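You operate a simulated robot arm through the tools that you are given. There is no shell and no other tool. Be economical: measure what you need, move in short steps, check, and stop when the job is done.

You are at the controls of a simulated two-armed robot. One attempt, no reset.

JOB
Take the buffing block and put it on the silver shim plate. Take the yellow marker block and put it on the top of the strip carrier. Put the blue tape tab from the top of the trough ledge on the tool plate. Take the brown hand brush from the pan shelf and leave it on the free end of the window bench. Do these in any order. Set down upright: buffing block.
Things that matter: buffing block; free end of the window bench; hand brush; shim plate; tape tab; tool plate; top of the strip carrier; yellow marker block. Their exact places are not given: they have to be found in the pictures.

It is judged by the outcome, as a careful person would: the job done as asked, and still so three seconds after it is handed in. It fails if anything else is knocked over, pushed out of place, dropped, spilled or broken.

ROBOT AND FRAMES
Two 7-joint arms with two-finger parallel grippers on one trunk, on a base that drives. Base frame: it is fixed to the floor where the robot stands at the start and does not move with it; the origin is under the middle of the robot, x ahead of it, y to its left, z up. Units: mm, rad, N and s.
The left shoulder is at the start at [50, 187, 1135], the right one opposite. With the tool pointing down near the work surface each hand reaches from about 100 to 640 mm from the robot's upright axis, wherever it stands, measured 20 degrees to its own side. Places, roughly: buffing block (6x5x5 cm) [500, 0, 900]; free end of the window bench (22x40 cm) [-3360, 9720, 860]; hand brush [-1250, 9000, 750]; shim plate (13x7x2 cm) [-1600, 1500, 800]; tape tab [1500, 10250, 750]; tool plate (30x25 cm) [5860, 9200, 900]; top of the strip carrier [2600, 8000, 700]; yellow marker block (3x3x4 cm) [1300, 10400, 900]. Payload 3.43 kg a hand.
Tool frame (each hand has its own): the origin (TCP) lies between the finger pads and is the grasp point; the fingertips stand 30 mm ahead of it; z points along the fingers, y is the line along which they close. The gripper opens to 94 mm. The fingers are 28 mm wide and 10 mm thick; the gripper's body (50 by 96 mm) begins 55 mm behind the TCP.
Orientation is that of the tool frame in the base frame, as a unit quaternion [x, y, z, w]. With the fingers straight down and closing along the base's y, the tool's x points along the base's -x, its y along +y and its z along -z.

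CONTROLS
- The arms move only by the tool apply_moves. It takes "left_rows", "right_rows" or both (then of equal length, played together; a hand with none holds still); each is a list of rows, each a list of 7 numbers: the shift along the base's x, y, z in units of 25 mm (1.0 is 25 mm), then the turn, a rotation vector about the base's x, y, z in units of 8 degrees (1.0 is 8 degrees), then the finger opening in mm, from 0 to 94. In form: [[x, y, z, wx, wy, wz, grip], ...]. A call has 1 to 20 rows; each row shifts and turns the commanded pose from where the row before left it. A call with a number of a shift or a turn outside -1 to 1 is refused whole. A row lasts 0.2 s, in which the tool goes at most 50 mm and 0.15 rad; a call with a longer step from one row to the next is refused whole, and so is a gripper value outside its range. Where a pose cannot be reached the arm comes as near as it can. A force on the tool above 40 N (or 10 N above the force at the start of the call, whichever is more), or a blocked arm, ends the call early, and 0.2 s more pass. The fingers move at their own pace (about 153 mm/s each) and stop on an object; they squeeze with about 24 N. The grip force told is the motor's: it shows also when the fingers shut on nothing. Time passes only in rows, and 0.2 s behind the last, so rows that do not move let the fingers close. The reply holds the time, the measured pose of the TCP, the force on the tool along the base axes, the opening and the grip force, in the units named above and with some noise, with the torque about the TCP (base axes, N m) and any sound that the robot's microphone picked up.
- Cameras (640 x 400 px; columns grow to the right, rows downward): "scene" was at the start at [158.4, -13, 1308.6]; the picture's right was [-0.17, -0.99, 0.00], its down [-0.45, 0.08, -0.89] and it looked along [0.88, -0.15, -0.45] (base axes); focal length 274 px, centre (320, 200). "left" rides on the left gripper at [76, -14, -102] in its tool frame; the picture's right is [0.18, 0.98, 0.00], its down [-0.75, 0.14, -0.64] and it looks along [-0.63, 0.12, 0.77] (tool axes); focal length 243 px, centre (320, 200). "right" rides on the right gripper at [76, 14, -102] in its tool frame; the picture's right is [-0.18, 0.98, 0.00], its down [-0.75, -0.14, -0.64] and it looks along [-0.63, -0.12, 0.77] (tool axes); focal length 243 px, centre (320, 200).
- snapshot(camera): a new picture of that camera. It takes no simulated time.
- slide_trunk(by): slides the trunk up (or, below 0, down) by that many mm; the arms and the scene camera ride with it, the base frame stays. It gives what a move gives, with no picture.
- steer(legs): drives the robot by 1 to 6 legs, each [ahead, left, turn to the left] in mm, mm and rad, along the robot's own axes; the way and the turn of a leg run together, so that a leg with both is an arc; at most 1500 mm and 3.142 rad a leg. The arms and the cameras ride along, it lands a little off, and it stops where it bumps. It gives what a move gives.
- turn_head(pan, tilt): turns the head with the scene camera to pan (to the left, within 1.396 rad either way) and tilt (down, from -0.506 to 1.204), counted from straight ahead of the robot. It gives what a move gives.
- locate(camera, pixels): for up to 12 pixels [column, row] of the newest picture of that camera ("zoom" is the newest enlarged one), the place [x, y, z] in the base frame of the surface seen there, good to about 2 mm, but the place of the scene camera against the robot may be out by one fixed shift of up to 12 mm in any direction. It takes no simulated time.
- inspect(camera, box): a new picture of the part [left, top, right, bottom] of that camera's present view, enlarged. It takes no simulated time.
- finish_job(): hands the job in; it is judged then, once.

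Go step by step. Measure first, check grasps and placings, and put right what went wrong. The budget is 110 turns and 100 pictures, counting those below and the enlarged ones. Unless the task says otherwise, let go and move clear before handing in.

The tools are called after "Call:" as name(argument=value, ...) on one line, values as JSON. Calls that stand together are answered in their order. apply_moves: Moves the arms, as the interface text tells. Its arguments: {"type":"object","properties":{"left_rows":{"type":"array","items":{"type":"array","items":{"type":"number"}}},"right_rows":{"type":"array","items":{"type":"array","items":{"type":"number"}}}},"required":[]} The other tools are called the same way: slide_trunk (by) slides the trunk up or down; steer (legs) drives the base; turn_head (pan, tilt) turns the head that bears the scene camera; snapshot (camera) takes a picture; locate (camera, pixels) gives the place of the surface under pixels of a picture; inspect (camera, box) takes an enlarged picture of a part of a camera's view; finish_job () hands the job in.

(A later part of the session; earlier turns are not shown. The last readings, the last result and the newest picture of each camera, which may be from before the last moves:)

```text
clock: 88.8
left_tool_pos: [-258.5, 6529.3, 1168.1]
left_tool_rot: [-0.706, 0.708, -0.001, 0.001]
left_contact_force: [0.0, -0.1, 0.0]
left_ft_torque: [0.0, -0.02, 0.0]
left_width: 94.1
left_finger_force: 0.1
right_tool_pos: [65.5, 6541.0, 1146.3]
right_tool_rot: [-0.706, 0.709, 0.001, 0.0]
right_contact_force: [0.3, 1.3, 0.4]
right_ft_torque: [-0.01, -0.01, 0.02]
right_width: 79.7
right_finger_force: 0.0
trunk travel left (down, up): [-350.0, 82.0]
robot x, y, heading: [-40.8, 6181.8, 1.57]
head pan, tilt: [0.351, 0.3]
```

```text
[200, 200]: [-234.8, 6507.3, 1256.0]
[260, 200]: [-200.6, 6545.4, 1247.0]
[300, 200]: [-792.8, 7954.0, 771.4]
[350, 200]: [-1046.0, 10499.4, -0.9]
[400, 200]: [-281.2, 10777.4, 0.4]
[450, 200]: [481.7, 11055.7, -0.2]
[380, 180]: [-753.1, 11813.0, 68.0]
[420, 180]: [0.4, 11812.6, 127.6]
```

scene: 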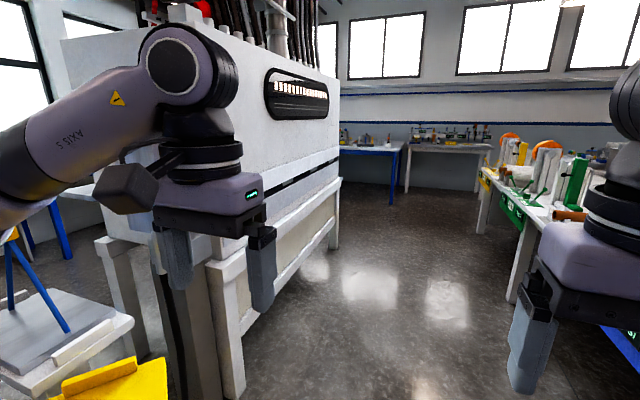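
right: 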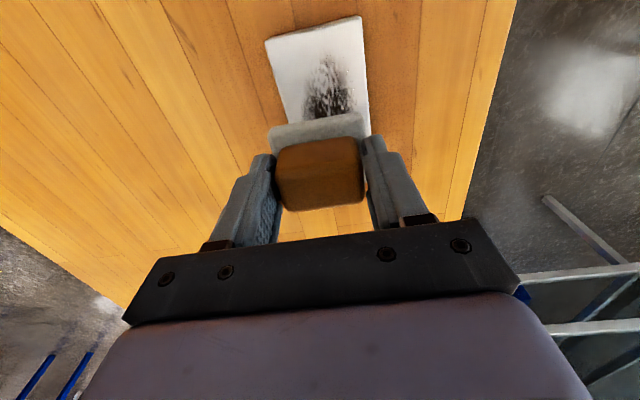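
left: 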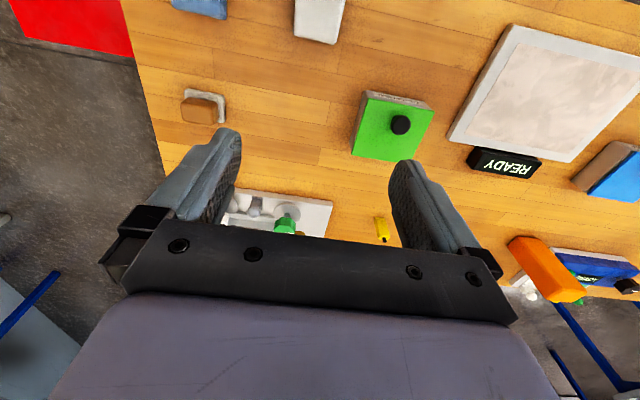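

The machine's side is at x≈−790, ending near y≈9000; the table on the right begins near x≈550. I'll go up the aisle to y≈8400.

Call:
steer(legs=[[1400, 40, 0], [900, 0, 0]])

Call:
turn_head(pan=0.7, tilt=0.35)

Call:
snapshot(camera="scene")

Call:
turn_head(pan=-0.6, tilt=0.4)

Call:
snapshot(camera="scene")

```text
clock: 99.9
left_tool_pos: [-300.7, 8777.8, 1168.3]
left_tool_rot: [0.708, -0.706, -0.001, 0.0]
left_contact_force: [1.2, 0.4, -0.1]
left_ft_torque: [0.03, -0.01, 0.0]
left_width: 93.9
left_finger_force: 0.1
right_tool_pos: [22.5, 8789.2, 1145.1]
right_tool_rot: [-0.707, 0.708, 0.001, -0.002]
right_contact_force: [-0.6, 0.3, 0.2]
right_ft_torque: [-0.01, 0.02, -0.01]
right_width: 80.0
right_finger_force: 0.1
trunk travel left (down, up): [-350.0, 82.0]
robot x, y, heading: [-85.1, 8432.7, 1.57]
head pan, tilt: [0.351, 0.3]
```

```text
clock: 100.8
left_tool_pos: [-300.5, 8777.5, 1168.1]
left_tool_rot: [0.709, -0.706, 0.0, 0.0]
left_contact_force: [0.4, -0.6, 0.2]
left_ft_torque: [-0.03, -0.02, 0.01]
left_width: 93.9
left_finger_force: 0.0
right_tool_pos: [23.5, 8790.7, 1147.1]
right_tool_rot: [-0.706, 0.708, 0.0, 0.0]
right_contact_force: [0.3, 0.5, 0.3]
right_ft_torque: [0.03, -0.01, 0.01]
right_width: 80.2
right_finger_force: 0.1
trunk travel left (down, up): [-350.0, 82.0]
robot x, y, heading: [-81.3, 8435.5, 1.569]
head pan, tilt: [0.7, 0.351]
```

```text
72 pictures are left
```

scene: 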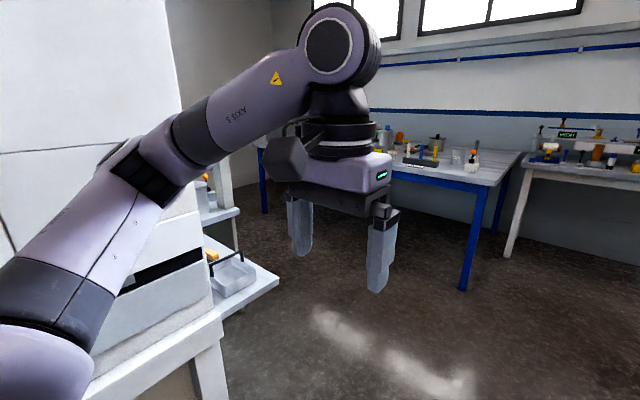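

```text
clock: 102.2
left_tool_pos: [-299.5, 8778.1, 1168.1]
left_tool_rot: [0.708, -0.706, 0.0, 0.0]
left_contact_force: [-0.7, -0.3, 0.2]
left_ft_torque: [0.01, 0.01, 0.01]
left_width: 93.9
left_finger_force: 0.0
right_tool_pos: [22.6, 8789.8, 1146.9]
right_tool_rot: [-0.707, 0.708, 0.001, 0.0]
right_contact_force: [0.1, -0.5, -0.1]
right_ft_torque: [-0.01, -0.02, 0.0]
right_width: 79.8
right_finger_force: 0.1
trunk travel left (down, up): [-350.0, 82.0]
robot x, y, heading: [-83.1, 8433.6, 1.568]
head pan, tilt: [-0.6, 0.4]
```

```text
71 pictures are left
```

scene: 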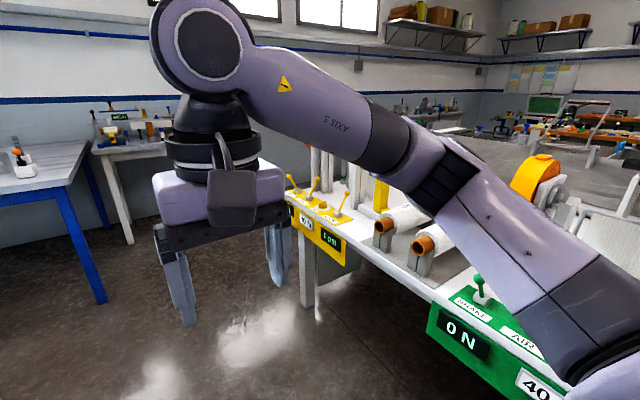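

The pan shelf projects from the machine's north end (240,285). I'll drive on and turn left to view it.

Call:
locate(camera="scene", pixels=[[60, 186], [105, 302], [128, 242], [308, 305], [290, 200], [345, 265], [375, 290], [10, 190]])

Call:
steer(legs=[[1250, 0, 0], [0, 0, 1.57]])

Call:
turn_head(pan=0.5, tilt=0.5)

Call:
snapshot(camera="scene")

```text
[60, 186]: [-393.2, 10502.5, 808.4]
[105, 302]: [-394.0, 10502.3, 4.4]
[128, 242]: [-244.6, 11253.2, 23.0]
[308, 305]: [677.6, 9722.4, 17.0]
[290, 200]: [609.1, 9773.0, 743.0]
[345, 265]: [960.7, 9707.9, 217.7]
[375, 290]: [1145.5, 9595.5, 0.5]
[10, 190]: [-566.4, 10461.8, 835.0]
```

```text
clock: 112.3
left_tool_pos: [-423.2, 9459.9, 1168.5]
left_tool_rot: [1.0, 0.002, -0.001, 0.0]
left_contact_force: [0.5, 0.1, 0.0]
left_ft_torque: [-0.01, -0.02, -0.01]
left_width: 94.0
left_finger_force: 0.0
right_tool_pos: [-437.2, 9783.8, 1146.7]
right_tool_rot: [1.0, 0.001, 0.001, 0.001]
right_contact_force: [0.9, 0.1, 0.0]
right_ft_torque: [-0.01, 0.02, -0.03]
right_width: 80.0
right_finger_force: 0.0
trunk travel left (down, up): [-350.0, 82.0]
robot x, y, heading: [-79.6, 9679.6, -3.138]
head pan, tilt: [-0.6, 0.4]
```

```text
clock: 113.7
left_tool_pos: [-425.0, 9460.1, 1169.3]
left_tool_rot: [1.0, 0.003, -0.001, -0.001]
left_contact_force: [0.4, 0.5, -0.1]
left_ft_torque: [-0.01, 0.02, 0.01]
left_width: 93.9
left_finger_force: 0.0
right_tool_pos: [-436.9, 9783.3, 1146.3]
right_tool_rot: [1.0, 0.0, 0.0, 0.0]
right_contact_force: [-0.6, -1.1, -0.8]
right_ft_torque: [-0.02, 0.02, 0.01]
right_width: 79.8
right_finger_force: 0.1
trunk travel left (down, up): [-350.0, 82.0]
robot x, y, heading: [-80.9, 9676.9, -3.136]
head pan, tilt: [0.499, 0.499]
```

```text
70 pictures are left
```

scene: 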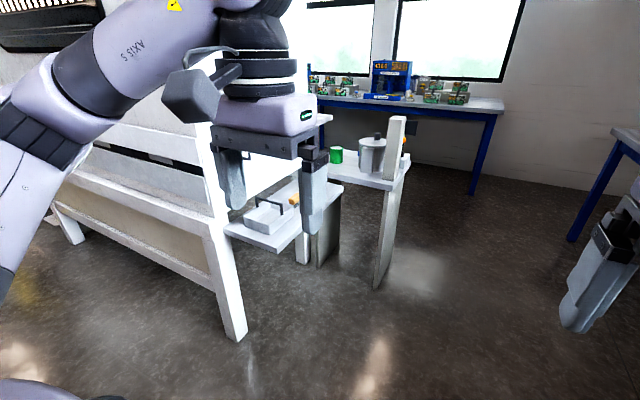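

The pan shelf is at (280,220) and the window bench is at (400,100). I'll measure and zoom.

Call:
locate(camera="scene", pixels=[[230, 230], [275, 248], [265, 215], [342, 180], [390, 184], [372, 150], [470, 190], [502, 106], [330, 98], [240, 335], [380, 285], [317, 262]])

Call:
inspect(camera="scene", box=[200, 100, 420, 260])

Call:
inspect(camera="scene", box=[300, 30, 520, 150])

```text
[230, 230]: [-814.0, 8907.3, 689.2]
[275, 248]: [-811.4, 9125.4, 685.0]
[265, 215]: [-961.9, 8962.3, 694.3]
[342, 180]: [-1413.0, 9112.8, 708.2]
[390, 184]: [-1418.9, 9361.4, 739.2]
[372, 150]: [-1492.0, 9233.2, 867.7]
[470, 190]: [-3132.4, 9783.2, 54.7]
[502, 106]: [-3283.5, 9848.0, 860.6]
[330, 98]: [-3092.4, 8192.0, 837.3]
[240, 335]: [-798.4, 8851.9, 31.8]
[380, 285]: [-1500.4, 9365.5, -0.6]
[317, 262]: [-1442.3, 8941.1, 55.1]
```

```text
2.50 times, centred on (310, 180) of scene
```

zoom: 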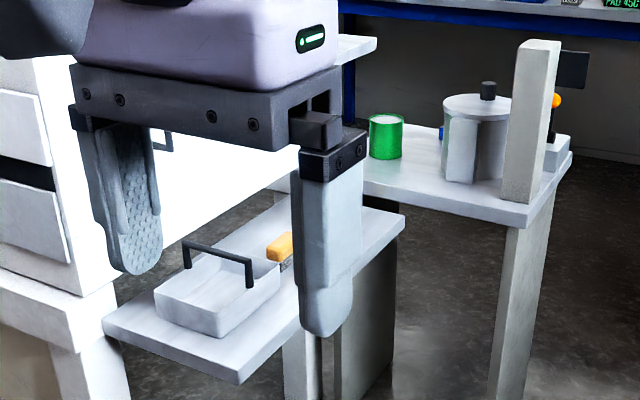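

```text
2.91 times, centred on (410, 90) of scene
```

zoom: 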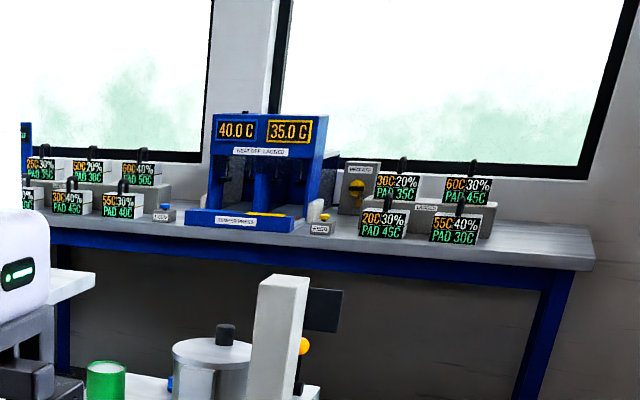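

The shelf (z≈690) spans x −1420…−811 and y 8900…9125, and the window bench's free end is its right end. I'll drive in front of the pan shelf and face it.

Call:
steer(legs=[[950, -60, 0], [0, 0, 1.57]])

Call:
turn_head(pan=-0.2, tilt=0.75)

Call:
snapshot(camera="scene")

Call:
inspect(camera="scene", box=[200, 80, 440, 240])

```text
clock: 122.5
left_tool_pos: [-807.2, 9402.0, 1168.1]
left_tool_rot: [0.71, 0.704, -0.001, 0.001]
left_contact_force: [0.1, 0.6, -0.5]
left_ft_torque: [0.0, 0.0, 0.01]
left_width: 94.3
left_finger_force: 0.0
right_tool_pos: [-1131.5, 9392.6, 1146.9]
right_tool_rot: [0.712, 0.702, 0.001, 0.001]
right_contact_force: [-0.4, 0.0, -0.3]
right_ft_torque: [0.01, -0.01, 0.0]
right_width: 79.8
right_finger_force: 0.1
trunk travel left (down, up): [-350.0, 82.0]
robot x, y, heading: [-1020.4, 9748.2, -1.583]
head pan, tilt: [0.499, 0.499]
```

```text
clock: 123.5
left_tool_pos: [-807.9, 9402.3, 1169.4]
left_tool_rot: [0.711, 0.704, -0.001, 0.001]
left_contact_force: [0.6, -0.6, -0.6]
left_ft_torque: [0.01, -0.01, 0.01]
left_width: 93.9
left_finger_force: 0.0
right_tool_pos: [-1130.8, 9392.5, 1147.0]
right_tool_rot: [0.712, 0.703, 0.0, 0.001]
right_contact_force: [0.3, 0.2, -0.4]
right_ft_torque: [-0.01, 0.01, 0.0]
right_width: 79.9
right_finger_force: 0.0
trunk travel left (down, up): [-350.0, 82.0]
robot x, y, heading: [-1021.3, 9757.7, -1.585]
head pan, tilt: [-0.201, 0.75]
```

```text
67 pictures are left
```

scene: 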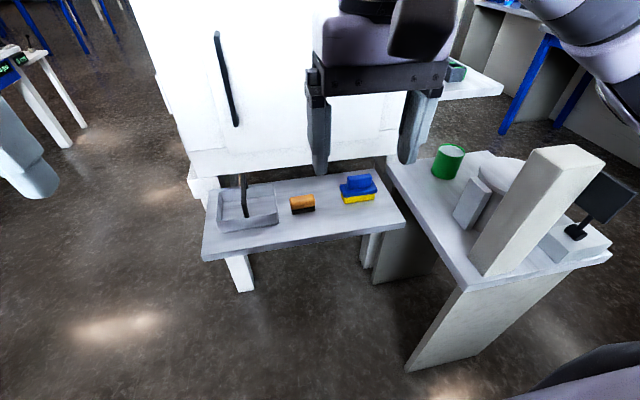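

```text
2.50 times, centred on (320, 160) of scene
```

zoom: 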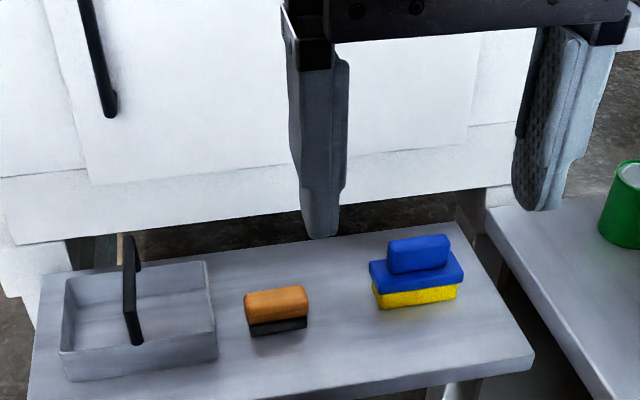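

The brown-topped brush with dark bristles is at (302,203); the blue/yellow one is a decoy. I'll measure it.

Call:
locate(camera="zoom", pixels=[[246, 298], [305, 290], [308, 305], [252, 313], [255, 333], [306, 325], [275, 300], [205, 300], [375, 290], [530, 360], [340, 320]])

Call:
locate(camera="scene", pixels=[[545, 155], [480, 265], [405, 220], [203, 262], [218, 120], [190, 150], [605, 255]])

```text
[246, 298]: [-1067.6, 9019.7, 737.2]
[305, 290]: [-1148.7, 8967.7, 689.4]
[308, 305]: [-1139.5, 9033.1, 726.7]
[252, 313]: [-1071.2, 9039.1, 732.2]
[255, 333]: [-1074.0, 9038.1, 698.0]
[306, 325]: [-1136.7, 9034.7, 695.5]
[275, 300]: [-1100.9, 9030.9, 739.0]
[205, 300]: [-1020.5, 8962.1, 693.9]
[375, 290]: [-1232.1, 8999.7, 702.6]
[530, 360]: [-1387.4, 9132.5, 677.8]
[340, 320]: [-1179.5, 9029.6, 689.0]
```

```text
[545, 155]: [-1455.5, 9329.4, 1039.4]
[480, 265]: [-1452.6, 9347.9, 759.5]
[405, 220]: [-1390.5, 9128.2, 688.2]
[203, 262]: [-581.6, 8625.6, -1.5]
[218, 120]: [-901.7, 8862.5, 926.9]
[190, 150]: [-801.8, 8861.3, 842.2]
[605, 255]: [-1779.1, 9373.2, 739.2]
```

The brush spans x −1137…−1070, y-front 9038, z 689–739; the post at (−1455, 9330, top ~1040) means I should stay left. I'll move ahead 220 and left 115.

Call:
steer(legs=[[0, 115, 0.012], [220, 0, 0]])

Call:
turn_head(pan=-0.2, tilt=0.9)

Call:
snapshot(camera="right")

Call:
snapshot(camera="scene")

```text
clock: 126.1
left_tool_pos: [-685.8, 9185.3, 1168.7]
left_tool_rot: [0.706, 0.708, 0.001, 0.0]
left_contact_force: [-0.3, 0.6, 0.6]
left_ft_torque: [0.07, 0.01, 0.03]
left_width: 93.9
left_finger_force: 0.1
right_tool_pos: [-1009.6, 9171.6, 1146.3]
right_tool_rot: [0.706, 0.708, 0.0, 0.001]
right_contact_force: [0.1, -0.5, 0.1]
right_ft_torque: [-0.01, -0.01, 0.0]
right_width: 80.1
right_finger_force: 0.0
trunk travel left (down, up): [-350.0, 82.0]
robot x, y, heading: [-901.9, 9531.3, -1.569]
head pan, tilt: [-0.201, 0.75]
```

```text
clock: 126.8
left_tool_pos: [-685.5, 9185.1, 1169.2]
left_tool_rot: [0.706, 0.708, 0.0, 0.0]
left_contact_force: [-0.4, -0.5, -0.7]
left_ft_torque: [0.0, -0.02, 0.05]
left_width: 94.0
left_finger_force: 0.1
right_tool_pos: [-1009.1, 9172.2, 1146.7]
right_tool_rot: [0.707, 0.707, 0.001, 0.0]
right_contact_force: [0.3, -1.3, -0.2]
right_ft_torque: [-0.03, 0.01, 0.01]
right_width: 79.8
right_finger_force: 0.1
trunk travel left (down, up): [-350.0, 82.0]
robot x, y, heading: [-905.3, 9527.2, -1.566]
head pan, tilt: [-0.201, 0.901]
```

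```text
65 pictures are left
```

right: 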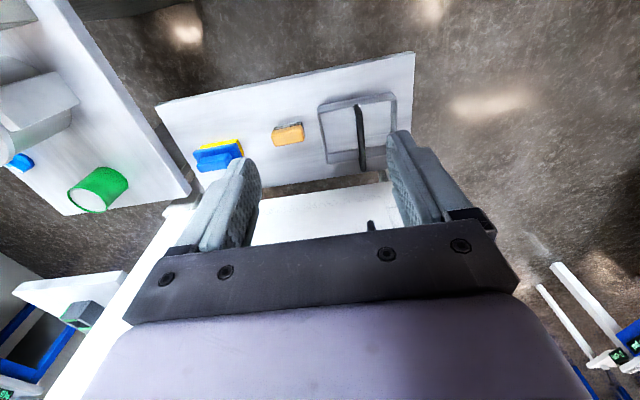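

```text
64 pictures are left
```

scene: 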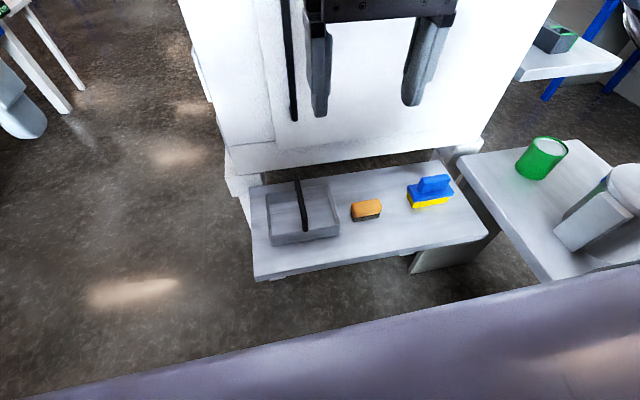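

The brush is at (289,134) in the right view. I'll measure from that camera and zoom.

Call:
inspect(camera="right", box=[180, 80, 420, 200])

Call:
locate(camera="right", pixels=[[274, 131], [301, 126], [304, 140], [277, 145], [289, 135], [319, 115], [330, 165], [243, 143], [270, 150]])

Call:
locate(camera="scene", pixels=[[351, 208], [381, 206], [353, 220], [380, 214], [366, 200], [366, 212]])

```text
2.67 times, centred on (300, 140) of right
```

zoom: 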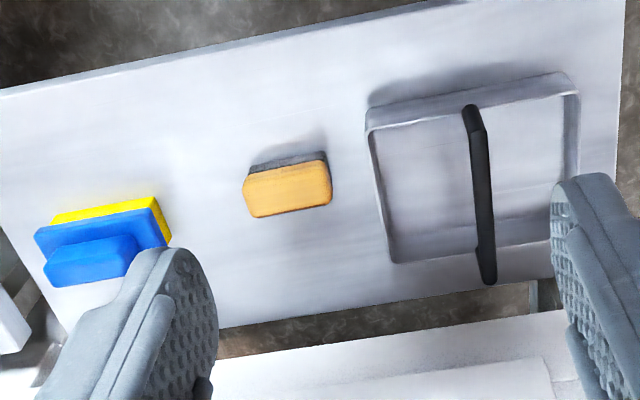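

```text
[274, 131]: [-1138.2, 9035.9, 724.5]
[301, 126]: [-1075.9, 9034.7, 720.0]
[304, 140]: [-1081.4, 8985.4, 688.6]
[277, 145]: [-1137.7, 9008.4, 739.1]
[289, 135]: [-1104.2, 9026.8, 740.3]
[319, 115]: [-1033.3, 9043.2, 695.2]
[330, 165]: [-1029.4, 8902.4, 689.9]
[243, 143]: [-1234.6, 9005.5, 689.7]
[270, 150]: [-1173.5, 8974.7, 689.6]
```

```text
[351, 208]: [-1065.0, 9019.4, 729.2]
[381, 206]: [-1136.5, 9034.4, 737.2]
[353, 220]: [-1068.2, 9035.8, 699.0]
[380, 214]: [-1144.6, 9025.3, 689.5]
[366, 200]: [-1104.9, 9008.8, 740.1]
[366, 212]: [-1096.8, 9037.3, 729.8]
```

Brush centre ≈ (−1104, 9020), 68 mm long in x, top 740. I'll go above it and down to z≈846 with the fingers fully open.

Call:
apply_moves(right_rows=[[-0.543, -0.869, 0, 0, 0, 0, 94], [-0.543, -0.869, 0, 0, 0, 0, 94], [-0.543, -0.869, 0, 0, 0, 0, 94], [-0.543, -0.869, 0, 0, 0, 0, 94], [-0.543, -0.869, 0, 0, 0, 0, 94], [-0.543, -0.869, 0, 0, 0, 0, 94], [-0.543, -0.869, 0, 0, 0, 0, 94], [0, 0, -1, 0, 0, 0, 94], [0, 0, -1, 0, 0, 0, 94], [0, 0, -1, 0, 0, 0, 94], [0, 0, -1, 0, 0, 0, 94], [0, 0, -1, 0, 0, 0, 94], [0, 0, -1, 0, 0, 0, 94], [0, 0, -1, 0, 0, 0, 94], [0, 0, -1, 0, 0, 0, 94], [0, 0, -1, 0, 0, 0, 94], [0, 0, -1, 0, 0, 0, 94], [0, 0, -1, 0, 0, 0, 94], [0, 0, -1, 0, 0, 0, 94], [0, 0, 0, 0, 0, 0, 94]])

Call:
snapshot(camera="right")

Call:
locate(camera="right", pixels=[[290, 100], [345, 100], [290, 120], [350, 120], [320, 115], [380, 70], [280, 110], [355, 110]])

```text
clock: 131.0
left_tool_pos: [-685.7, 9186.2, 1167.5]
left_tool_rot: [0.706, 0.709, 0.0, 0.001]
left_contact_force: [-0.5, 0.2, -0.5]
left_ft_torque: [0.03, -0.02, 0.01]
left_width: 93.9
left_finger_force: 0.0
right_tool_pos: [-1103.0, 9019.9, 844.2]
right_tool_rot: [0.706, 0.708, 0.001, 0.001]
right_contact_force: [-0.5, 0.0, -0.1]
right_ft_torque: [-0.02, -0.01, 0.0]
right_width: 93.9
right_finger_force: 0.1
trunk travel left (down, up): [-350.0, 82.0]
robot x, y, heading: [-901.0, 9531.2, -1.571]
head pan, tilt: [-0.201, 0.901]
```

```text
62 pictures are left
```

right: 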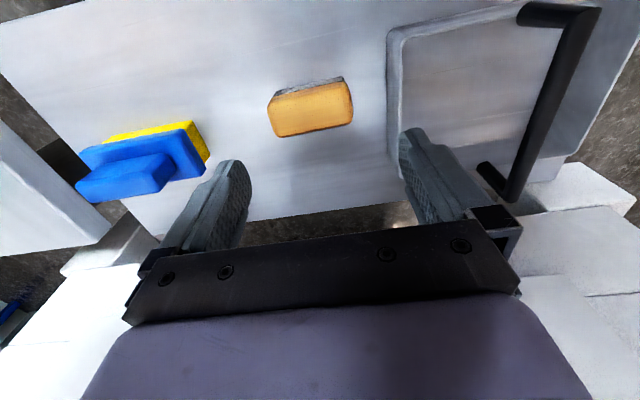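

```text
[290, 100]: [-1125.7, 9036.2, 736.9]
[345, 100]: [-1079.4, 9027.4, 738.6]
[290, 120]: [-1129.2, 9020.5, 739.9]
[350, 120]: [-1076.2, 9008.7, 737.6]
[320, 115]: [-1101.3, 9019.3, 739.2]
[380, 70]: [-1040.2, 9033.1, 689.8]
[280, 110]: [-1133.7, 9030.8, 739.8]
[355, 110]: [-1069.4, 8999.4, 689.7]
```

Everything lines up; centre (−1103, 9020). I'll narrow slightly to keep clear of the pan, descend to z≈728 and grip.

Call:
apply_moves(right_rows=[[0, 0, -1, 0, 0, 0, 87], [0, 0, -1, 0, 0, 0, 87], [0, 0, -1, 0, 0, 0, 87], [0, 0, -1, 0, 0, 0, 87], [0, 0, -0.6, 0, 0, 0, 87], [0, 0, 0, 0, 0, 0, 87], [0, 0, 0, 0, 0, 0, 50], [0, 0, 0, 0, 0, 0, 40], [0, 0, 0, 0, 0, 0, 40]])

Call:
snapshot(camera="right")

```text
clock: 131.9
left_tool_pos: [-684.9, 9185.9, 1168.4]
left_tool_rot: [0.706, 0.709, -0.001, 0.0]
left_contact_force: [-0.2, -0.1, -0.3]
left_ft_torque: [0.04, -0.03, 0.01]
left_width: 94.0
left_finger_force: 0.0
right_tool_pos: [-1102.8, 9016.7, 768.9]
right_tool_rot: [0.708, 0.706, -0.001, 0.004]
right_contact_force: [-0.4, 6.6, 17.9]
right_ft_torque: [0.45, 0.8, -0.26]
right_width: 87.0
right_finger_force: 0.1
trunk travel left (down, up): [-350.0, 82.0]
robot x, y, heading: [-901.7, 9529.4, -1.573]
head pan, tilt: [-0.201, 0.901]
stopped in row 4 (right hand): the force on the tool passed its limit (the readings are from after the stop); the commanded pose is now the measured one
```

```text
61 pictures are left
```

right: 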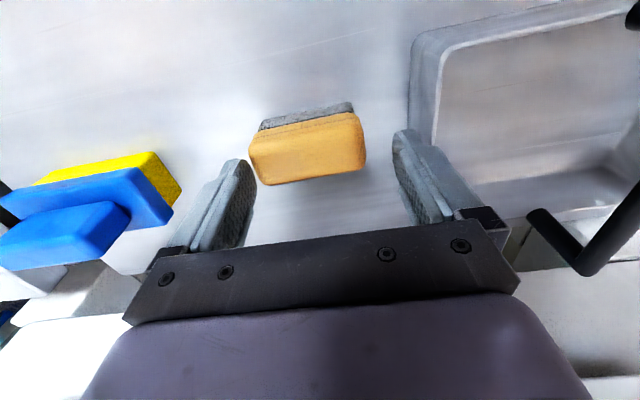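

A contact (18 N up, 6.6 N toward me) at z 769 — probably the machine's ledge behind the gripper. I'll back up a little and measure the ledge.

Call:
apply_moves(right_rows=[[0, 0, 0.8, 0, 0, 0, 87], [0, 0, 0.8, 0, 0, 0, 87], [0, 0, 0, 0, 0, 0, 87]])

Call:
turn_head(pan=-0.3, tilt=0.8)

Call:
snapshot(camera="scene")

Call:
inspect(camera="scene", box=[220, 100, 440, 240])

```text
clock: 132.7
left_tool_pos: [-686.3, 9185.7, 1167.7]
left_tool_rot: [0.706, 0.709, 0.0, 0.001]
left_contact_force: [0.1, 0.0, 0.7]
left_ft_torque: [0.01, 0.0, 0.02]
left_width: 94.3
left_finger_force: 0.0
right_tool_pos: [-1105.7, 9016.6, 805.1]
right_tool_rot: [0.709, 0.706, -0.002, 0.002]
right_contact_force: [0.0, -0.1, 1.0]
right_ft_torque: [-0.03, 0.02, 0.01]
right_width: 87.0
right_finger_force: 0.0
trunk travel left (down, up): [-350.0, 82.0]
robot x, y, heading: [-903.5, 9529.8, -1.569]
head pan, tilt: [-0.201, 0.901]
```

```text
clock: 133.4
left_tool_pos: [-685.4, 9185.6, 1168.3]
left_tool_rot: [0.706, 0.708, 0.0, 0.0]
left_contact_force: [0.3, -0.1, -0.3]
left_ft_torque: [-0.01, -0.03, 0.01]
left_width: 94.1
left_finger_force: 0.1
right_tool_pos: [-1105.2, 9017.7, 805.1]
right_tool_rot: [0.708, 0.706, -0.001, 0.002]
right_contact_force: [-0.5, 0.2, 0.4]
right_ft_torque: [0.01, -0.03, 0.01]
right_width: 86.9
right_finger_force: 0.0
trunk travel left (down, up): [-350.0, 82.0]
robot x, y, heading: [-904.4, 9526.6, -1.568]
head pan, tilt: [-0.3, 0.799]
```

```text
60 pictures are left
```

scene: 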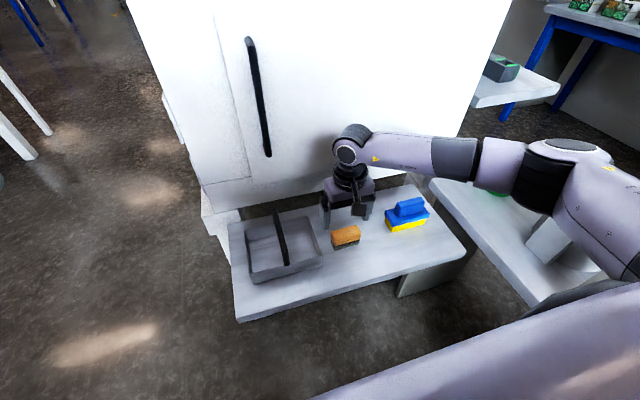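

```text
2.86 times, centred on (330, 170) of scene
```

zoom: 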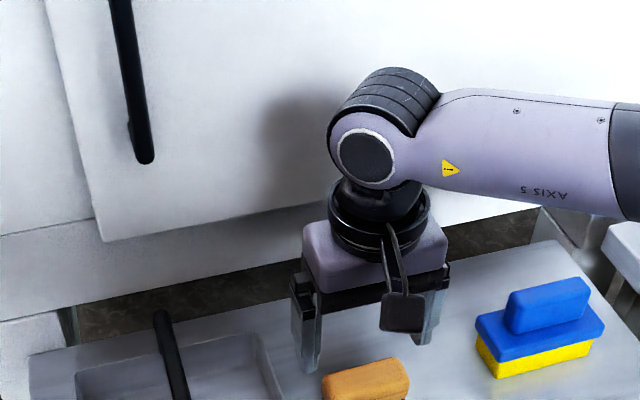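

The forearm swings out right over the neighbouring shelf, so I need to see whether the elbow or wrist is what touched. I'll measure.

Call:
locate(camera="zoom", pixels=[[365, 155], [380, 75], [280, 140], [340, 210], [470, 190], [560, 130], [240, 215], [240, 250]])

Call:
locate(camera="scene", pixels=[[545, 175], [575, 145], [610, 190], [610, 240], [545, 245], [575, 245], [490, 150], [500, 193], [445, 140]])

Call:
turn_head(pan=-0.9, tilt=0.7)

Call:
snapshot(camera="scene")

```text
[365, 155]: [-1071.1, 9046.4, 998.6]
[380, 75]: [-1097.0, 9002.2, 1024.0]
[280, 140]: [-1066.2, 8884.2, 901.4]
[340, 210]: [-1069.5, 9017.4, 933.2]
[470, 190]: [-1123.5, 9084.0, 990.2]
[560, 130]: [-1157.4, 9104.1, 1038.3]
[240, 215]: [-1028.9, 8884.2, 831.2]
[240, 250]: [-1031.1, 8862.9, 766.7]
```

```text
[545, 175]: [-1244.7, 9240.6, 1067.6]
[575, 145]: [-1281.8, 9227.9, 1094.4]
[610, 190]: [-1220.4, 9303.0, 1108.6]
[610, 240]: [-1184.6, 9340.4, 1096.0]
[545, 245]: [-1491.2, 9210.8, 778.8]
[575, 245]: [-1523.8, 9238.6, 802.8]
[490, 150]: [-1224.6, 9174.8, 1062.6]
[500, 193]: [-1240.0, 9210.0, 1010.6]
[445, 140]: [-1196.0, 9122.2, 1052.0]
```

```text
clock: 134.4
left_tool_pos: [-685.9, 9185.5, 1168.7]
left_tool_rot: [0.706, 0.708, -0.001, 0.0]
left_contact_force: [1.1, 0.8, 0.5]
left_ft_torque: [-0.04, 0.0, -0.02]
left_width: 93.9
left_finger_force: 0.0
right_tool_pos: [-1104.3, 9016.9, 806.1]
right_tool_rot: [0.708, 0.706, -0.001, 0.003]
right_contact_force: [-0.4, 0.6, 0.5]
right_ft_torque: [-0.01, 0.01, 0.01]
right_width: 87.1
right_finger_force: 0.1
trunk travel left (down, up): [-350.0, 82.0]
robot x, y, heading: [-905.8, 9530.5, -1.562]
head pan, tilt: [-0.901, 0.7]
```

```text
58 pictures are left
```

scene: 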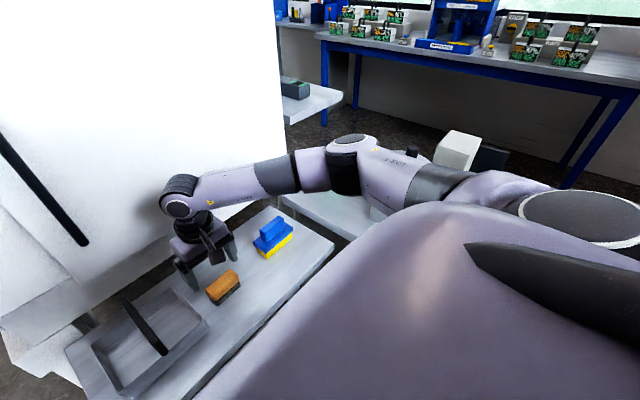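

Torque implies contact ~45 mm to the −x side at the fingertip: the finger touched the brush's end. I'll re-measure from the wrist camera.

Call:
inspect(camera="right", box=[200, 60, 440, 210])

Call:
snapshot(camera="right")

Call:
locate(camera="right", pixels=[[264, 130], [268, 120], [275, 140], [355, 115], [358, 125], [350, 105], [310, 130], [270, 150], [355, 145]])

```text
2.67 times, centred on (320, 135) of right
```

zoom: 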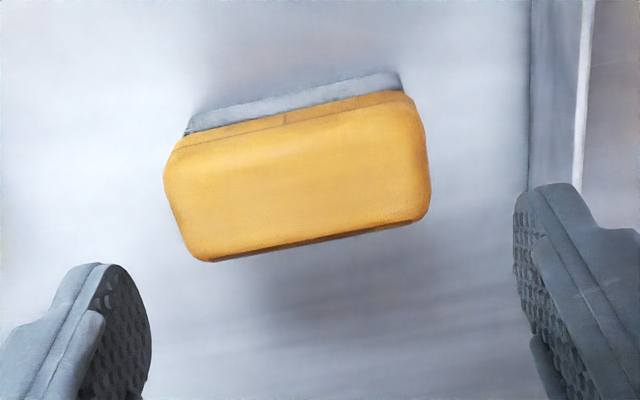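

```text
56 pictures are left
```

right: 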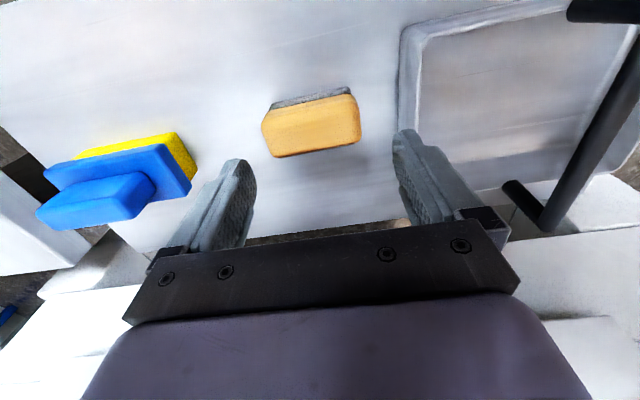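

```text
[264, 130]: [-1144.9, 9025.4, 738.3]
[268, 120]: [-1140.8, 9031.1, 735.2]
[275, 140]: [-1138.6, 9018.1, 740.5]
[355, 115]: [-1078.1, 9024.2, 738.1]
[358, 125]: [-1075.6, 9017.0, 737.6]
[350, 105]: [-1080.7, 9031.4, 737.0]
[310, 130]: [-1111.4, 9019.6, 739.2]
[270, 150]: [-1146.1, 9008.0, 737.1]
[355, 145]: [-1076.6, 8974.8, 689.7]
```

The brush is actually centred at x≈−1110. I'll shift −6 mm, open fully, descend and grip.

Call:
apply_moves(right_rows=[[-0.24, 0.08, 0, 0, 0, 0, 94], [0, 0, -0.8, 0, 0, 0, 94], [0, 0, -0.8, 0, 0, 0, 94], [0, 0, -0.8, 0, 0, 0, 94], [0, 0, -0.7, 0, 0, 0, 94], [0, 0, 0, 0, 0, 0, 94], [0, 0, 0, 0, 0, 0, 50], [0, 0, 0, 0, 0, 0, 40], [0, 0, 0, 0, 0, 0, 40]])

Call:
snapshot(camera="right")

```text
clock: 136.4
left_tool_pos: [-686.2, 9185.2, 1167.1]
left_tool_rot: [0.706, 0.708, -0.001, 0.0]
left_contact_force: [0.3, -0.2, -0.1]
left_ft_torque: [-0.01, 0.0, 0.0]
left_width: 93.8
left_finger_force: 0.3
right_tool_pos: [-1111.0, 9020.1, 727.8]
right_tool_rot: [0.709, 0.706, -0.001, 0.002]
right_contact_force: [0.5, -0.3, -0.2]
right_ft_torque: [0.02, 0.0, 0.01]
right_width: 79.2
right_finger_force: 23.4
trunk travel left (down, up): [-350.0, 82.0]
robot x, y, heading: [-906.0, 9531.2, -1.568]
head pan, tilt: [-0.901, 0.7]
```

```text
55 pictures are left
```

right: 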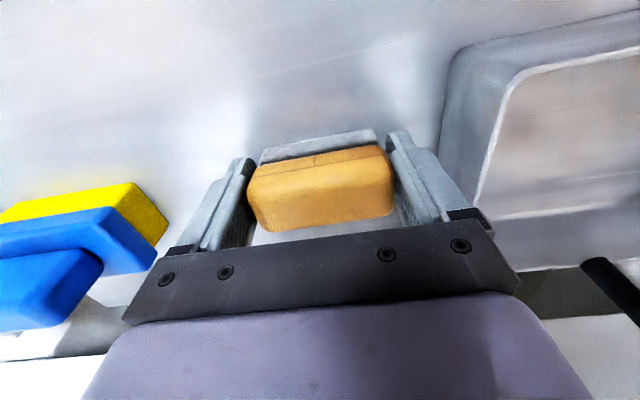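

Gripped (79 mm reading, 23.4 N). I'll lift and retract along the way in.

Call:
apply_moves(right_rows=[[0, 0, 0.6, 0, 0, 0, 40], [0, 0, 1, 0, 0, 0, 40], [0, 0, 1, 0, 0, 0, 40], [0, 0, 1, 0, 0, 0, 40], [0, 0, 1, 0, 0, 0, 40], [0, 0, 1, 0, 0, 0, 40], [0, 0, 1, 0, 0, 0, 40], [0, 0, 1, 0, 0, 0, 40], [0, 0, 1, 0, 0, 0, 40], [0, 0, 1, 0, 0, 0, 40], [0, 0, 1, 0, 0, 0, 40], [0, 0, 1, 0, 0, 0, 40], [0, 0, 1, 0, 0, 0, 40], [0.7, 1, 1, 0, 0, 0, 40], [0.7, 1, 1, 0, 0, 0, 40], [0.7, 1, 1, 0, 0, 0, 40], [0.7, 1, 1, 0, 0, 0, 40], [0.7, 1, 0.5, 0, 0, 0, 40], [0.7, 1, 0, 0, 0, 0, 40], [0, 0, 0, 0, 0, 0, 40]])

Call:
turn_head(pan=-1.3, tilt=0.4)

Call:
snapshot(camera="scene")

```text
clock: 140.6
left_tool_pos: [-685.8, 9185.4, 1168.1]
left_tool_rot: [0.706, 0.709, 0.0, 0.0]
left_contact_force: [-1.1, 0.6, 0.3]
left_ft_torque: [0.03, 0.02, -0.02]
left_width: 93.8
left_finger_force: 0.1
right_tool_pos: [-1004.4, 9168.8, 1156.1]
right_tool_rot: [0.709, 0.706, 0.0, 0.003]
right_contact_force: [0.3, 0.6, -0.7]
right_ft_torque: [0.01, 0.01, 0.02]
right_width: 78.9
right_finger_force: 24.1
trunk travel left (down, up): [-350.0, 82.0]
robot x, y, heading: [-904.5, 9531.3, -1.572]
head pan, tilt: [-0.901, 0.7]
```

```text
clock: 141.4
left_tool_pos: [-684.9, 9185.6, 1168.4]
left_tool_rot: [0.706, 0.708, 0.0, 0.001]
left_contact_force: [0.2, -0.4, 0.8]
left_ft_torque: [0.0, 0.0, -0.03]
left_width: 93.8
left_finger_force: 0.1
right_tool_pos: [-1005.6, 9169.2, 1155.4]
right_tool_rot: [0.708, 0.706, -0.001, 0.002]
right_contact_force: [0.7, -0.9, -0.1]
right_ft_torque: [0.01, -0.01, -0.02]
right_width: 78.8
right_finger_force: 23.5
trunk travel left (down, up): [-350.0, 82.0]
robot x, y, heading: [-903.5, 9527.3, -1.568]
head pan, tilt: [-1.3, 0.4]
```

```text
54 pictures are left
```

scene: 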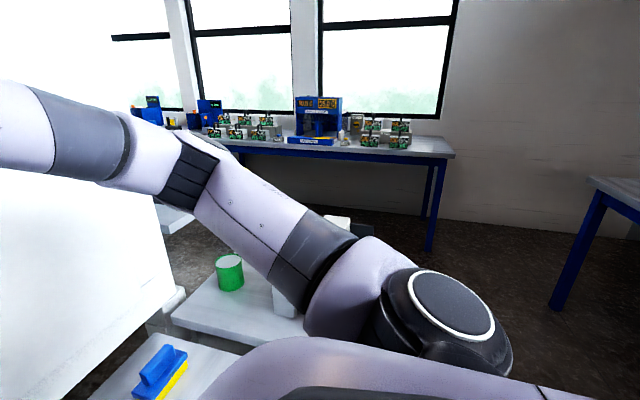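

I'll measure the window bench's free right end (430,145) and the nearby obstacles.

Call:
locate(camera="scene", pixels=[[455, 155], [412, 155], [420, 137], [438, 136], [428, 250], [590, 185], [555, 305], [405, 148], [345, 155], [440, 145]])

Call:
inspect(camera="scene", box=[330, 90, 480, 190])

```text
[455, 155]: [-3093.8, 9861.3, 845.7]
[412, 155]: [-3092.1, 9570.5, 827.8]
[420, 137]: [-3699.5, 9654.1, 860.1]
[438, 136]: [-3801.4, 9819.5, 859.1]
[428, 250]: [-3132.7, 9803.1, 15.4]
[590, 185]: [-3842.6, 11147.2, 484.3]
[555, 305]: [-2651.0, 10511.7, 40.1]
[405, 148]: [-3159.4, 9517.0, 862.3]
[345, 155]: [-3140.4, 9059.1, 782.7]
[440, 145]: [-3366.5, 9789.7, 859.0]
```

```text
4.00 times, centred on (405, 140) of scene
```

zoom: 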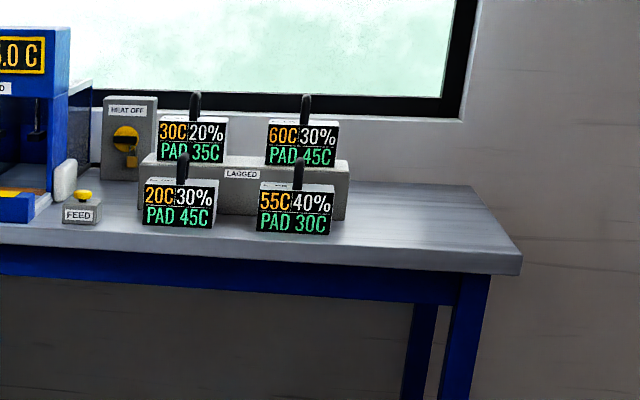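

The free end lies at x −3090…−3800, y ≈9600–9860, z 860. I'll back off, turn right and drive up to it.

Call:
steer(legs=[[-290, 0, 0], [0, 0, -1.573], [1300, 0, 0], [400, 150, 0]])

Call:
turn_head(pan=-0.1, tilt=0.6)

Call:
snapshot(camera="scene")

Call:
locate(camera="scene", pixels=[[320, 200], [300, 230], [350, 220], [350, 180], [380, 200], [280, 200], [320, 170], [330, 250]])

```text
clock: 155.6
left_tool_pos: [-2952.9, 9468.4, 1168.1]
left_tool_rot: [1.0, -0.007, 0.0, 0.0]
left_contact_force: [0.1, 0.8, -1.5]
left_ft_torque: [0.0, 0.01, 0.02]
left_width: 94.0
left_finger_force: 0.1
right_tool_pos: [-2963.6, 9788.2, 1155.1]
right_tool_rot: [1.0, -0.01, -0.003, 0.001]
right_contact_force: [0.3, -1.2, -0.8]
right_ft_torque: [-0.01, -0.04, -0.02]
right_width: 78.9
right_finger_force: 23.9
trunk travel left (down, up): [-350.0, 82.0]
robot x, y, heading: [-2601.6, 9685.6, 3.13]
head pan, tilt: [-1.3, 0.4]
```

```text
clock: 157.0
left_tool_pos: [-2951.5, 9468.9, 1168.1]
left_tool_rot: [1.0, -0.007, -0.001, -0.001]
left_contact_force: [0.6, -0.9, 0.0]
left_ft_torque: [0.03, -0.02, 0.02]
left_width: 93.9
left_finger_force: 0.1
right_tool_pos: [-2961.8, 9788.2, 1155.5]
right_tool_rot: [1.0, -0.01, -0.003, 0.001]
right_contact_force: [-0.2, 0.0, -1.2]
right_ft_torque: [-0.02, -0.05, 0.02]
right_width: 78.6
right_finger_force: 23.9
trunk travel left (down, up): [-350.0, 82.0]
robot x, y, heading: [-2606.1, 9681.5, 3.126]
head pan, tilt: [-0.099, 0.6]
```

```text
52 pictures are left
```

scene: 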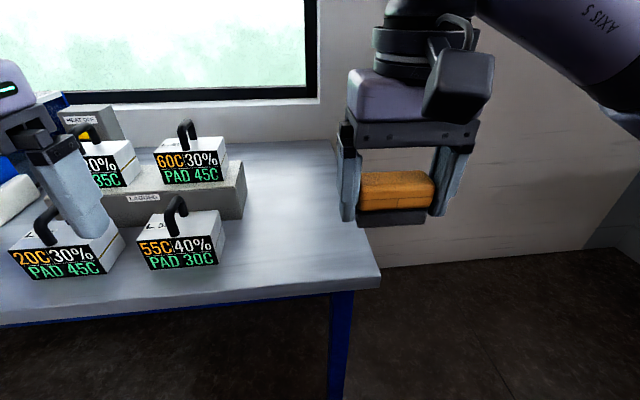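

```text
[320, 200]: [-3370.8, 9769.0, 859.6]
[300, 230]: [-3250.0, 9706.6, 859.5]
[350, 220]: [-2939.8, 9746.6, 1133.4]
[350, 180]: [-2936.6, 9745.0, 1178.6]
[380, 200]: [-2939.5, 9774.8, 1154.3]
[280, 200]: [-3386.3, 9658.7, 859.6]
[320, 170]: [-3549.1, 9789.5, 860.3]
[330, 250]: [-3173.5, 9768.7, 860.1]
```

Free area centre ≈ (−3290, 9725). I'll move ahead 130 and left 60, then place.

Call:
steer(legs=[[130, 60, 0]])

Call:
snapshot(camera="scene")

Call:
locate(camera="scene", pixels=[[320, 240], [350, 270], [280, 280], [250, 220]])

```text
clock: 158.3
left_tool_pos: [-3082.3, 9412.0, 1167.7]
left_tool_rot: [1.0, -0.009, 0.0, -0.001]
left_contact_force: [0.2, 0.3, -0.5]
left_ft_torque: [0.03, -0.05, -0.01]
left_width: 94.0
left_finger_force: 0.0
right_tool_pos: [-3091.4, 9731.8, 1154.8]
right_tool_rot: [1.0, -0.011, -0.003, 0.001]
right_contact_force: [-0.6, -0.4, -0.6]
right_ft_torque: [0.0, -0.01, 0.0]
right_width: 79.0
right_finger_force: 23.8
trunk travel left (down, up): [-350.0, 82.0]
robot x, y, heading: [-2731.6, 9625.2, 3.124]
head pan, tilt: [-0.099, 0.6]
```

```text
51 pictures are left
```

scene: 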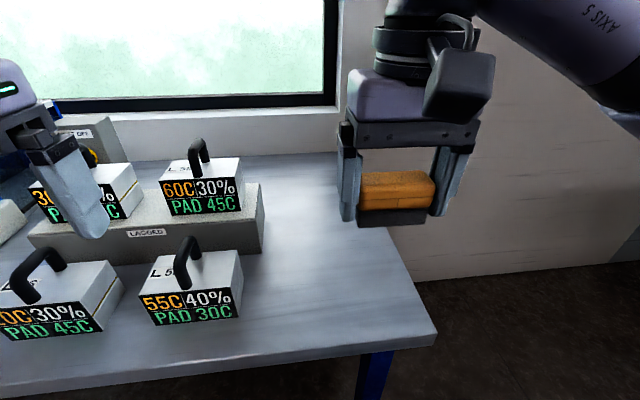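

```text
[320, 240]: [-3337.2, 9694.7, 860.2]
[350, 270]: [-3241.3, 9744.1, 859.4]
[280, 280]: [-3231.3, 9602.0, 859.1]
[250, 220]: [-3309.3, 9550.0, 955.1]
```

Box edges end at y≈9575, leaving room. I'll move over (−3280, 9725) and lower to near the surface.

Call:
apply_moves(right_rows=[[-0.945, -0.03, 0, 0, 0, 0, 40], [-0.945, -0.03, 0, 0, 0, 0, 40], [-0.945, -0.03, 0, 0, 0, 0, 40], [-0.945, -0.03, 0, 0, 0, 0, 40], [-0.945, -0.03, 0, 0, 0, 0, 40], [-0.945, -0.03, 0, 0, 0, 0, 40], [-0.945, -0.03, 0, 0, 0, 0, 40], [-0.945, -0.03, 0, 0, 0, 0, 40], [0, 0, -1, 0, 0, 0, 40], [0, 0, -1, 0, 0, 0, 40], [0, 0, -1, 0, 0, 0, 40], [0, 0, -1, 0, 0, 0, 40], [0, 0, -1, 0, 0, 0, 40], [0, 0, -1, 0, 0, 0, 40], [0, 0, -1, 0, 0, 0, 40], [0, 0, -1, 0, 0, 0, 40], [0, 0, -1, 0, 0, 0, 40], [0, 0, -0.8, 0, 0, 0, 40], [0, 0, 0, 0, 0, 0, 40]])

Call:
inspect(camera="scene", box=[230, 150, 450, 320])

```text
clock: 162.3
left_tool_pos: [-3081.1, 9411.8, 1166.8]
left_tool_rot: [1.0, -0.008, -0.002, 0.0]
left_contact_force: [-0.6, -0.4, 0.0]
left_ft_torque: [-0.01, 0.03, 0.02]
left_width: 93.8
left_finger_force: 0.1
right_tool_pos: [-3278.5, 9725.3, 910.2]
right_tool_rot: [1.0, -0.011, -0.004, 0.001]
right_contact_force: [0.6, 0.2, -0.4]
right_ft_torque: [0.02, -0.01, 0.02]
right_width: 79.1
right_finger_force: 24.3
trunk travel left (down, up): [-350.0, 82.0]
robot x, y, heading: [-2729.8, 9626.0, 3.121]
head pan, tilt: [-0.099, 0.6]
```

```text
2.35 times, centred on (340, 235) of scene
```

zoom: 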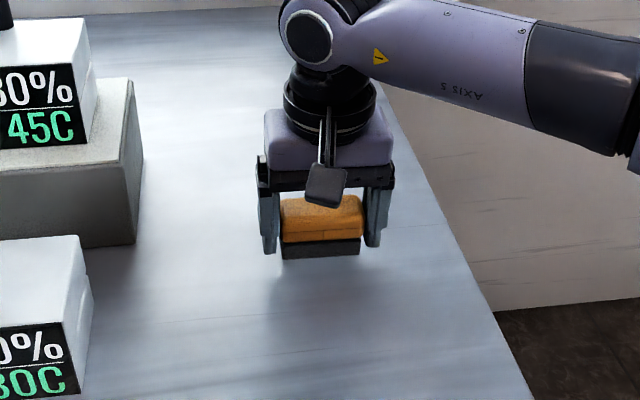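

Close above the bench, about 10 mm left. I'll step down gently.

Call:
apply_moves(right_rows=[[0, 0, -0.16, 0, 0, 0, 40], [0, 0, -0.12, 0, 0, 0, 40], [0, 0, -0.08, 0, 0, 0, 40], [0, 0, -0.06, 0, 0, 0, 40], [0, 0, 0, 0, 0, 0, 40]])

```text
clock: 163.5
left_tool_pos: [-3081.6, 9412.1, 1168.0]
left_tool_rot: [1.0, -0.008, -0.001, 0.0]
left_contact_force: [0.4, -0.2, 0.5]
left_ft_torque: [-0.03, -0.02, 0.02]
left_width: 94.0
left_finger_force: 0.0
right_tool_pos: [-3279.8, 9725.3, 900.0]
right_tool_rot: [1.0, -0.011, -0.002, 0.001]
right_contact_force: [-1.0, 0.4, -0.5]
right_ft_torque: [0.01, 0.0, 0.01]
right_width: 78.6
right_finger_force: 24.3
trunk travel left (down, up): [-350.0, 82.0]
robot x, y, heading: [-2729.7, 9620.9, 3.125]
head pan, tilt: [-0.099, 0.6]
```

Call:
apply_moves(right_rows=[[0, 0, -0.06, 0, 0, 0, 40], [0, 0, -0.04, 0, 0, 0, 40], [0, 0, 0, 0, 0, 0, 40]])

```text
clock: 164.3
left_tool_pos: [-3081.9, 9412.3, 1168.3]
left_tool_rot: [1.0, -0.007, -0.001, 0.0]
left_contact_force: [0.8, 0.2, 0.6]
left_ft_torque: [0.03, 0.01, -0.03]
left_width: 94.0
left_finger_force: 0.0
right_tool_pos: [-3280.2, 9725.3, 897.6]
right_tool_rot: [1.0, -0.011, -0.002, 0.001]
right_contact_force: [-0.6, 0.2, 0.2]
right_ft_torque: [-0.01, 0.01, 0.0]
right_width: 78.6
right_finger_force: 24.2
trunk travel left (down, up): [-350.0, 82.0]
robot x, y, heading: [-2731.1, 9626.1, 3.13]
head pan, tilt: [-0.099, 0.6]
```

Still no contact; 1–2 mm more by feel, then release and rise.

Call:
apply_moves(right_rows=[[0, 0, -0.04, 0, 0, 0, 40], [0, 0, -0.04, 0, 0, 0, 40], [0, 0, 0, 0, 0, 0, 40]])

Call:
inspect(camera="right", box=[200, 80, 440, 230])

```text
clock: 165.1
left_tool_pos: [-3080.1, 9412.8, 1169.0]
left_tool_rot: [1.0, -0.008, -0.001, 0.0]
left_contact_force: [0.9, -1.1, 1.0]
left_ft_torque: [-0.02, 0.0, -0.02]
left_width: 93.7
left_finger_force: 0.1
right_tool_pos: [-3279.4, 9724.9, 898.0]
right_tool_rot: [1.0, -0.011, -0.004, 0.002]
right_contact_force: [1.4, 2.1, 11.4]
right_ft_torque: [0.34, -0.11, -0.01]
right_width: 78.5
right_finger_force: 24.0
trunk travel left (down, up): [-350.0, 82.0]
robot x, y, heading: [-2732.1, 9624.0, 3.125]
head pan, tilt: [-0.099, 0.6]
```

```text
2.67 times, centred on (320, 155) of right
```

zoom: 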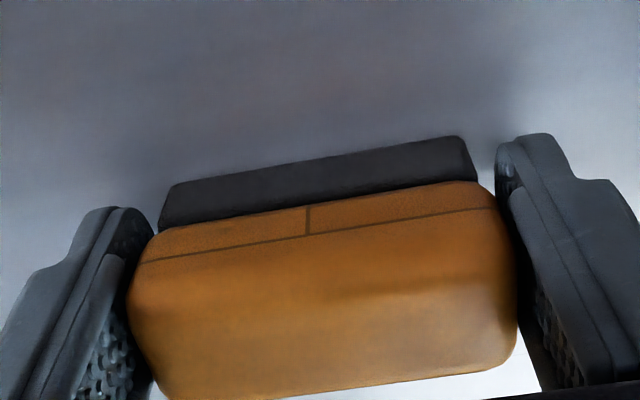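

Contact 11 N: the brush is on the bench. I'll release, rise and retract.

Call:
apply_moves(right_rows=[[0, 0, 0.03, 0, 0, 0, 60], [0, 0, 0, 0, 0, 0, 94], [0, 0, 0, 0, 0, 0, 94], [0, 0, 0, 0, 0, 0, 94], [0, 0, 0.6, 0, 0, 0, 94], [0, 0, 1, 0, 0, 0, 94], [0, 0, 1, 0, 0, 0, 94], [0, 0, 1, 0, 0, 0, 94], [0, 0, 1, 0, 0, 0, 94], [0, 0, 1, 0, 0, 0, 94], [0, 0, 1, 0, 0, 0, 94], [0, 0, 1, 0, 0, 0, 94], [0, 0, 1, 0, 0, 0, 94], [1, 0, 1, 0, 0, 0, 94], [1, 0, 1, 0, 0, 0, 94], [1, 0, 0, 0, 0, 0, 94], [1, 0, 0, 0, 0, 0, 94], [1, 0, 0, 0, 0, 0, 94], [1, 0, 0, 0, 0, 0, 94], [1, 0, 0, 0, 0, 0, 94]])

Call:
inspect(camera="scene", box=[200, 130, 460, 330])

```text
clock: 169.3
left_tool_pos: [-3080.1, 9412.9, 1167.8]
left_tool_rot: [1.0, -0.009, 0.0, 0.0]
left_contact_force: [0.6, -0.4, 0.1]
left_ft_torque: [0.0, 0.01, 0.01]
left_width: 94.1
left_finger_force: 0.0
right_tool_pos: [-3102.8, 9725.6, 1162.4]
right_tool_rot: [1.0, -0.011, -0.004, 0.002]
right_contact_force: [0.4, -0.1, -1.4]
right_ft_torque: [-0.01, 0.01, -0.01]
right_width: 93.8
right_finger_force: 0.0
trunk travel left (down, up): [-350.0, 82.0]
robot x, y, heading: [-2730.9, 9624.7, 3.12]
head pan, tilt: [-0.099, 0.6]
```

```text
2.00 times, centred on (330, 230) of scene
```

zoom: 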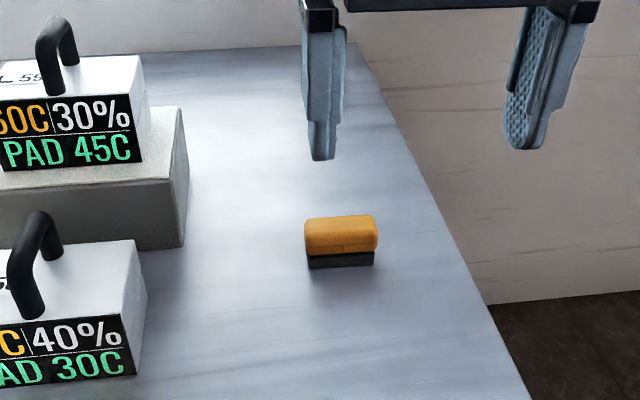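

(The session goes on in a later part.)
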